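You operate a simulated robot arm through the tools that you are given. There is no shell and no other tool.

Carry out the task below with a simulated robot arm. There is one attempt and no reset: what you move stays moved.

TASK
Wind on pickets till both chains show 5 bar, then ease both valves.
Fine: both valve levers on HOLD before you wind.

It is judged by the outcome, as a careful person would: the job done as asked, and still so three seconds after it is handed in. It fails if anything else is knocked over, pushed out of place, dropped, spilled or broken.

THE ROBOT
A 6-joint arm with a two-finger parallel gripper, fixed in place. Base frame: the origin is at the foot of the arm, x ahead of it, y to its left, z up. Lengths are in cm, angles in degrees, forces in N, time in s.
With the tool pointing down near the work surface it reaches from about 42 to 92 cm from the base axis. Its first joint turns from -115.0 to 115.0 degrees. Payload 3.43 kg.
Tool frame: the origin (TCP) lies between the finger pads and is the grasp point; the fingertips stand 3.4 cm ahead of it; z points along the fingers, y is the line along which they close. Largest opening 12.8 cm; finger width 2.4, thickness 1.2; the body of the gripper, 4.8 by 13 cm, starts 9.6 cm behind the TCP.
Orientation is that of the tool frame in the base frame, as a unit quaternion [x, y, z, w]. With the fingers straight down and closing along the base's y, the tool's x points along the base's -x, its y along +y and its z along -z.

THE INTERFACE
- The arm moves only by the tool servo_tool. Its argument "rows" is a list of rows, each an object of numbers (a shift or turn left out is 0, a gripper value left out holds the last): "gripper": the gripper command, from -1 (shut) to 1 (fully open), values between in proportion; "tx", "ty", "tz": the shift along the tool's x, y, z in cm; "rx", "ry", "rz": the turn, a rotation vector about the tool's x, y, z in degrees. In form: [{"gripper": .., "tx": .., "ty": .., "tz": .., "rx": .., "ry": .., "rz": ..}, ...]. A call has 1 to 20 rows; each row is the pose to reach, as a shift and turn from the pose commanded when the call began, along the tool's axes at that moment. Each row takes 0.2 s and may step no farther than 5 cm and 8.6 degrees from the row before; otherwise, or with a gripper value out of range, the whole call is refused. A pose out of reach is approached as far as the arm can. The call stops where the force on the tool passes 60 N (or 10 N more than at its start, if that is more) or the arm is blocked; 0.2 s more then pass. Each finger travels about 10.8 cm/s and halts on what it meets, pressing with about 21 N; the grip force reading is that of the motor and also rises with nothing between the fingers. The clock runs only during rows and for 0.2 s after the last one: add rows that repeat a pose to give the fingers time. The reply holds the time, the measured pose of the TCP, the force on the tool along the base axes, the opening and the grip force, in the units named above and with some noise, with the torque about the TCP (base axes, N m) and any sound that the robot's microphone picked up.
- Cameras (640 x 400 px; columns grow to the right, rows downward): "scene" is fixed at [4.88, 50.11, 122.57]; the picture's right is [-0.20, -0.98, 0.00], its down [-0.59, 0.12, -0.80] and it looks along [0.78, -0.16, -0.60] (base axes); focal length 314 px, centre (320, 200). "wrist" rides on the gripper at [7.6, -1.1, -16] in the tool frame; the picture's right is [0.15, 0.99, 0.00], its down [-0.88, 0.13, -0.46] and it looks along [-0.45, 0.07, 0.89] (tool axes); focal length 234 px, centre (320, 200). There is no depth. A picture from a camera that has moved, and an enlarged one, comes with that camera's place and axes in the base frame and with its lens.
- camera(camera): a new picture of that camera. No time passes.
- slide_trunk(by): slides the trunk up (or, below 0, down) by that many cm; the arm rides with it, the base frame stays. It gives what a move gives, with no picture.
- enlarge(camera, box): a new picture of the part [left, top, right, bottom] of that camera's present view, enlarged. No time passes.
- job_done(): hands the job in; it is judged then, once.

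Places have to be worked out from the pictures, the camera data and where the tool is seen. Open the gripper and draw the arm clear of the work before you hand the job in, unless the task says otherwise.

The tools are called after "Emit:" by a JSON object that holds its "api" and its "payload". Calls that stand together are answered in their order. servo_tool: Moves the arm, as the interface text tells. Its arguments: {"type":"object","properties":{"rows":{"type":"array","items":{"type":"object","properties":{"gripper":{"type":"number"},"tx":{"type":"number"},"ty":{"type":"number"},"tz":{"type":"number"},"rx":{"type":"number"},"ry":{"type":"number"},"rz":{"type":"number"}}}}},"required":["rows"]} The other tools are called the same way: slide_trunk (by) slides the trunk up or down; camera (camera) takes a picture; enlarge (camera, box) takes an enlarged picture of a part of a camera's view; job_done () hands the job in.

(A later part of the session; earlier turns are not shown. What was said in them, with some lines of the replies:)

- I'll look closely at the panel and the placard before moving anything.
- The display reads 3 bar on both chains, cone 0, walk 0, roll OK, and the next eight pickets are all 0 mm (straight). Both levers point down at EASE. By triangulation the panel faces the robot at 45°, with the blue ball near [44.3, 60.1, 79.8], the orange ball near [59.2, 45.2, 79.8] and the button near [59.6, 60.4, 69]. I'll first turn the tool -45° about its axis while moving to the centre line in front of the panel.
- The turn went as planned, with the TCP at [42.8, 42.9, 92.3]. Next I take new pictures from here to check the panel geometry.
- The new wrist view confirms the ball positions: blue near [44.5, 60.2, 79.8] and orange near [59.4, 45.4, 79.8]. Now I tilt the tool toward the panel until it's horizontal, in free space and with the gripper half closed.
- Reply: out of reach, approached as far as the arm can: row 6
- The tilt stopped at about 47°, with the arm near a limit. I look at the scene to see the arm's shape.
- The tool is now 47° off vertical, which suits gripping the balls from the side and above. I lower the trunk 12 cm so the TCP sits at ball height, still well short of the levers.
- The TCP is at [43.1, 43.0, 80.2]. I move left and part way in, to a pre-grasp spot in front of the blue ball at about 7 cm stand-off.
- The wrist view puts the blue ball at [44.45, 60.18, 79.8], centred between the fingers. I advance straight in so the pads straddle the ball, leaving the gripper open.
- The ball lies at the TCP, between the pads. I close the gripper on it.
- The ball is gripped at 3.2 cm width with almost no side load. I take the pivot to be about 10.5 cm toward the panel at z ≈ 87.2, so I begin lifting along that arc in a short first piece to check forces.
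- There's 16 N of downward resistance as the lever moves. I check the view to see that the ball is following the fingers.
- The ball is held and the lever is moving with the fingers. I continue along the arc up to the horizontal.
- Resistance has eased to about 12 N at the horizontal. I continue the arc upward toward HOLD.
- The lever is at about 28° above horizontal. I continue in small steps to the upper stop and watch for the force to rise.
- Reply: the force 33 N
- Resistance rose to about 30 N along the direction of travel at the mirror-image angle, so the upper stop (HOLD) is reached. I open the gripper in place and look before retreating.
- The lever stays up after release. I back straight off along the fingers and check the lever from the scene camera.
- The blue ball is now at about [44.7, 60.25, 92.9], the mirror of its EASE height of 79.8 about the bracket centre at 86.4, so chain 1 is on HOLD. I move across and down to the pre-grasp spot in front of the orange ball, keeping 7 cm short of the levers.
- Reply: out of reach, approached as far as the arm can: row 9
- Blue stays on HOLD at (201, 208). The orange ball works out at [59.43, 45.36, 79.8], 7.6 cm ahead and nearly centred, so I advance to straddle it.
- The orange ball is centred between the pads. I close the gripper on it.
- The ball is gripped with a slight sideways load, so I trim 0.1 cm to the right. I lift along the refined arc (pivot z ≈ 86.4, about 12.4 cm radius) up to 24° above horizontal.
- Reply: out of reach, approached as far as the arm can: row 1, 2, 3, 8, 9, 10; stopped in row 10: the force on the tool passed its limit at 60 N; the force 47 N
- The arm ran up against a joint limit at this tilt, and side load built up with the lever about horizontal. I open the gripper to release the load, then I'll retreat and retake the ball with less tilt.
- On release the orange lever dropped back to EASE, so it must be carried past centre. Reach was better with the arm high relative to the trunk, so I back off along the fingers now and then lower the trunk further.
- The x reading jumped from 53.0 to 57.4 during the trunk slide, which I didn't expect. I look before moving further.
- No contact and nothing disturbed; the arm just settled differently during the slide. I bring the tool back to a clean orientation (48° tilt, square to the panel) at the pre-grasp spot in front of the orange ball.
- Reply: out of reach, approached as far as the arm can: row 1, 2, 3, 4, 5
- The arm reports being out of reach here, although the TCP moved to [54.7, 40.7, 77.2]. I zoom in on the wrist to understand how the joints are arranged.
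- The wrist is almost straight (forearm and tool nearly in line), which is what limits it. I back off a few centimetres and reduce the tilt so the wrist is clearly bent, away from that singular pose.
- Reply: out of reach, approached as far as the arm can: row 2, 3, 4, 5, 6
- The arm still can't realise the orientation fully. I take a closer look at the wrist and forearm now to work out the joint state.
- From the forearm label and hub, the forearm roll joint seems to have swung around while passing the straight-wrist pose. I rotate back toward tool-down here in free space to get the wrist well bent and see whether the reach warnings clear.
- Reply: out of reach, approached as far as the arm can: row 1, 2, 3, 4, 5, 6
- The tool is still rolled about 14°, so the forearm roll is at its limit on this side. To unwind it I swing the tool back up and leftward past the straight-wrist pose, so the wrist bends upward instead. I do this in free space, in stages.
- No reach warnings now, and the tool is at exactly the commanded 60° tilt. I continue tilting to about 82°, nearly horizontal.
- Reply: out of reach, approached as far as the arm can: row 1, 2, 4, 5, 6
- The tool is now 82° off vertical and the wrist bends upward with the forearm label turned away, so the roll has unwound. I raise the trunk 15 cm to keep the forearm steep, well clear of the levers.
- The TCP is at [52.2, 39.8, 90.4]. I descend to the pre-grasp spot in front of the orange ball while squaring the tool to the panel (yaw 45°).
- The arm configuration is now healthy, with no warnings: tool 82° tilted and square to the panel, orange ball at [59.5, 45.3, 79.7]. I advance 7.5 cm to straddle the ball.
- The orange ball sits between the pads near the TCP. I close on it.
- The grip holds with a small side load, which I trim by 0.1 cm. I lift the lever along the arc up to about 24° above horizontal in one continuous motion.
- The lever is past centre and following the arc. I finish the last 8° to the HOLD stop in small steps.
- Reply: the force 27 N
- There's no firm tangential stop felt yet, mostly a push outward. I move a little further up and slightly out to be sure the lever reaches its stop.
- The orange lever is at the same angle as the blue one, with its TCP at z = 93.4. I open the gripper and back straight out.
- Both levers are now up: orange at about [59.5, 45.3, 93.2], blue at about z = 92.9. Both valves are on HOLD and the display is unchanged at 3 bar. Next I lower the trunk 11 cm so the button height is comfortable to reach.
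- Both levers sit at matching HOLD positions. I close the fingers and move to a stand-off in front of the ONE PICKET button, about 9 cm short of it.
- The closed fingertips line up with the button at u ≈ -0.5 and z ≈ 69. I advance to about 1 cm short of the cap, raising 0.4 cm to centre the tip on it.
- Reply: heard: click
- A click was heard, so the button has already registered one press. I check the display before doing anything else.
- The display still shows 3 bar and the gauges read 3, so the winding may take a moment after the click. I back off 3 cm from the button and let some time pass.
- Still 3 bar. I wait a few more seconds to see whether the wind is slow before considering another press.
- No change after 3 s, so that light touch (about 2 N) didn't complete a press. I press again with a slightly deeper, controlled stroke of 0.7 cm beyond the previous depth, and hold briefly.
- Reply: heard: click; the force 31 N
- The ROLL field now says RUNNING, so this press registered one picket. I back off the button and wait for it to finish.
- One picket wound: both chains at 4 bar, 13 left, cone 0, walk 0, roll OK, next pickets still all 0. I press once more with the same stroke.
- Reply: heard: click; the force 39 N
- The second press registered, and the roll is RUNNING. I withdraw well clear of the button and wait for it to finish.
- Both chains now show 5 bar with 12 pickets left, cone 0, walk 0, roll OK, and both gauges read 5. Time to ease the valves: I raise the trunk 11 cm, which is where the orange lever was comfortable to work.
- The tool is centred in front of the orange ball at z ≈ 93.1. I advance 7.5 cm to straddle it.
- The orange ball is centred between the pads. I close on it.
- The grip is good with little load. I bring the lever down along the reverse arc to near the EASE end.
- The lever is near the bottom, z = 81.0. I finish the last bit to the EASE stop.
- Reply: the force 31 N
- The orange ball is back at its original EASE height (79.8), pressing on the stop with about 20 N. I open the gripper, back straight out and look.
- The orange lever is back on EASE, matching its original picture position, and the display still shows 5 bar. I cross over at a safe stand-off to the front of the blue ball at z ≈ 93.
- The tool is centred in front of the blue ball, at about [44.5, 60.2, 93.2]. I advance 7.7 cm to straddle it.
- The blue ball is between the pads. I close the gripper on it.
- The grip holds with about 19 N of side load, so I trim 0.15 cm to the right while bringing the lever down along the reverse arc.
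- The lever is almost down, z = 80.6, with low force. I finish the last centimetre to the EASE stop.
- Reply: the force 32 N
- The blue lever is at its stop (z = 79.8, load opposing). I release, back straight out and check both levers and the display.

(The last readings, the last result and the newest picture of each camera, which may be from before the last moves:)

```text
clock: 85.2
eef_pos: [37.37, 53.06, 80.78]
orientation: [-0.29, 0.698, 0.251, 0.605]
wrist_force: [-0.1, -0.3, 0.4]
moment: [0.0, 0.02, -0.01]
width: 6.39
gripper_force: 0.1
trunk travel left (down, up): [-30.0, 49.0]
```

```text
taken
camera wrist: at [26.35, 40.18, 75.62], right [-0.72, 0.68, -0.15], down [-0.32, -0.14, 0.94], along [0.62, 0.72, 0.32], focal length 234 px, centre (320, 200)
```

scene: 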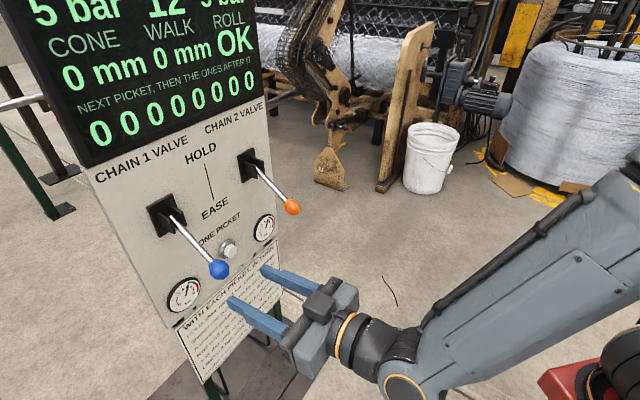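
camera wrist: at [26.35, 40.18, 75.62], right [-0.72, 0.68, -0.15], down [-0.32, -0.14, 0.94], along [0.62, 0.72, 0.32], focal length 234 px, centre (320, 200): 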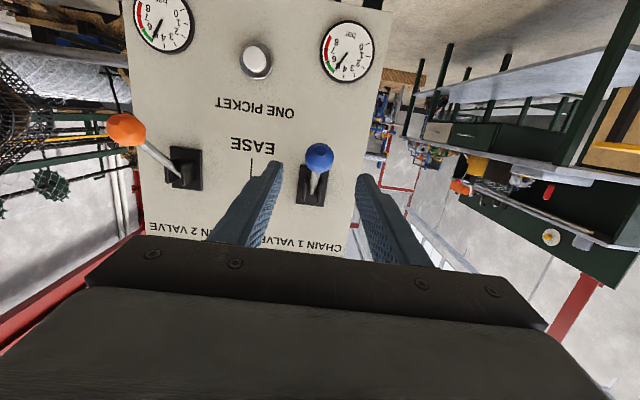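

Both levers are back at EASE (same picture positions as at the start) and the display shows 5 bar / 12 / 5 bar, cone 0, walk 0, OK. I open the gripper fully and draw the arm off to the right, clear of the panel.

Emit:
{"api": "servo_tool", "payload": {"rows": [{"tz": -1, "ty": -2}, {"tz": -1, "ty": -5}, {"tz": -1, "ty": -8}, {"tz": -1, "ty": -11}, {"tz": -1, "ty": -14}, {"tz": -1, "ty": -17}, {"tz": -1, "ty": -20}, {"tz": -1, "ty": -23}, {"tz": -1, "ty": -26}, {"tz": -1, "ty": -29, "gripper": 0.5}, {"tz": -1, "ty": -32, "gripper": 1}, {"tz": -1, "ty": -32, "gripper": 1}, {"tz": -1, "ty": -32, "gripper": 1}]}}

Emit:
{"api": "camera", "payload": {"camera": "scene"}}

Emit:
{"api": "enlarge", "payload": {"camera": "scene", "box": [130, 120, 330, 320]}}

Emit:
{"api": "enlarge", "payload": {"camera": "scene", "box": [20, 0, 300, 175]}}

```text
clock: 88.0
eef_pos: [59.72, 29.84, 81.22]
orientation: [-0.29, 0.697, 0.251, 0.605]
wrist_force: [0.5, 0.2, 0.2]
moment: [0.0, 0.0, -0.03]
width: 12.79
gripper_force: 0.0
out of reach, approached as far as the arm can: row 4, 5, 6, 7, 8, 9, 10, 11, 12, 13
trunk travel left (down, up): [-30.0, 49.0]
```

```text
taken
```

scene: 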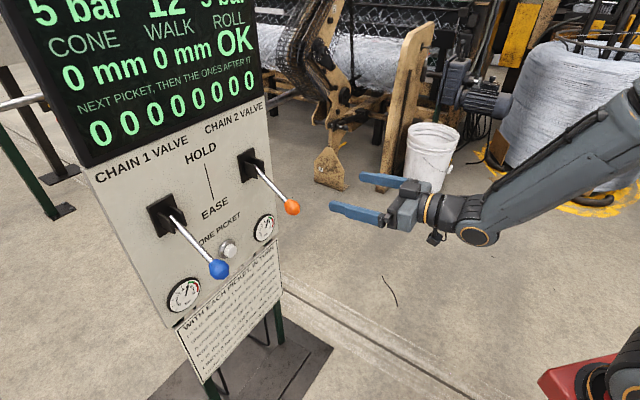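

```text
2.00 times, centred on (230, 220) of scene
camera zoom: at [4.88, 50.11, 122.57], right [-0.2, -0.98, 0.0], down [-0.59, 0.12, -0.8], along [0.78, -0.16, -0.6], focal length 628 px, centre (500, 160)
```

zoom: 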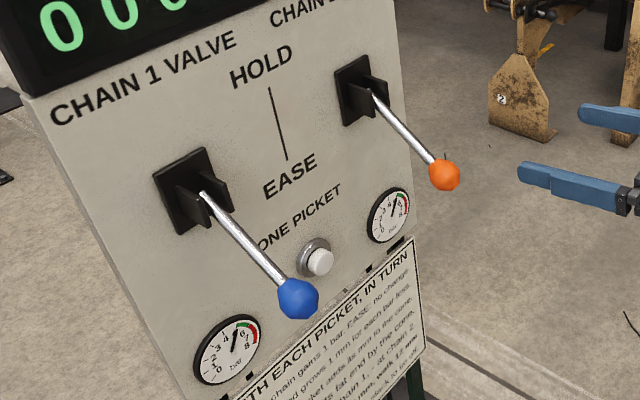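

```text
2.29 times, centred on (160, 88) of scene
camera zoom: at [4.88, 50.11, 122.57], right [-0.2, -0.98, 0.0], down [-0.59, 0.12, -0.8], along [0.78, -0.16, -0.6], focal length 718 px, centre (686, 457)
```

zoom: 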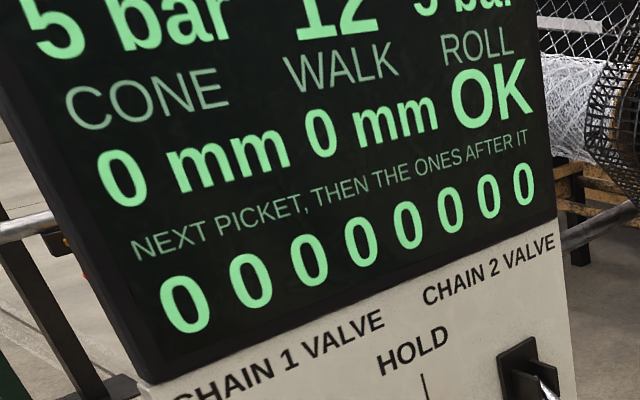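

Both chains show 5 bar, cone and walk are 0 mm, and the roll is OK. Both valve levers rest on EASE, the gripper is open, the arm is clear and nothing else has been disturbed. I hand the job in.

Emit:
{"api": "job_done", "payload": {}}

```text
The job is handed in.
```

The job is done and handed in: both chains show 5 bar on the display and both gauges, and both valve levers are back on EASE.

- **Winding:** Both levers were on HOLD before I wound. Two pickets took the chains from 3 to 4 to 5 bar. Cone and walk stayed at 0 mm, the roll reads OK, and the picket count went from 14 to 12.
- **Button:** My first touch of the ONE PICKET button clicked but did not wind anything. I waited about four seconds and checked the display before pressing again, so there was no extra picket.
- **Orange lever:** The first lift stalled when the arm reached a joint limit, and the lever dropped back to EASE. I re-gripped it with the arm in a different position and carried it to HOLD before winding.

The gripper is open and the arm is clear to the right of the panel. I saw nothing else moved or knocked.
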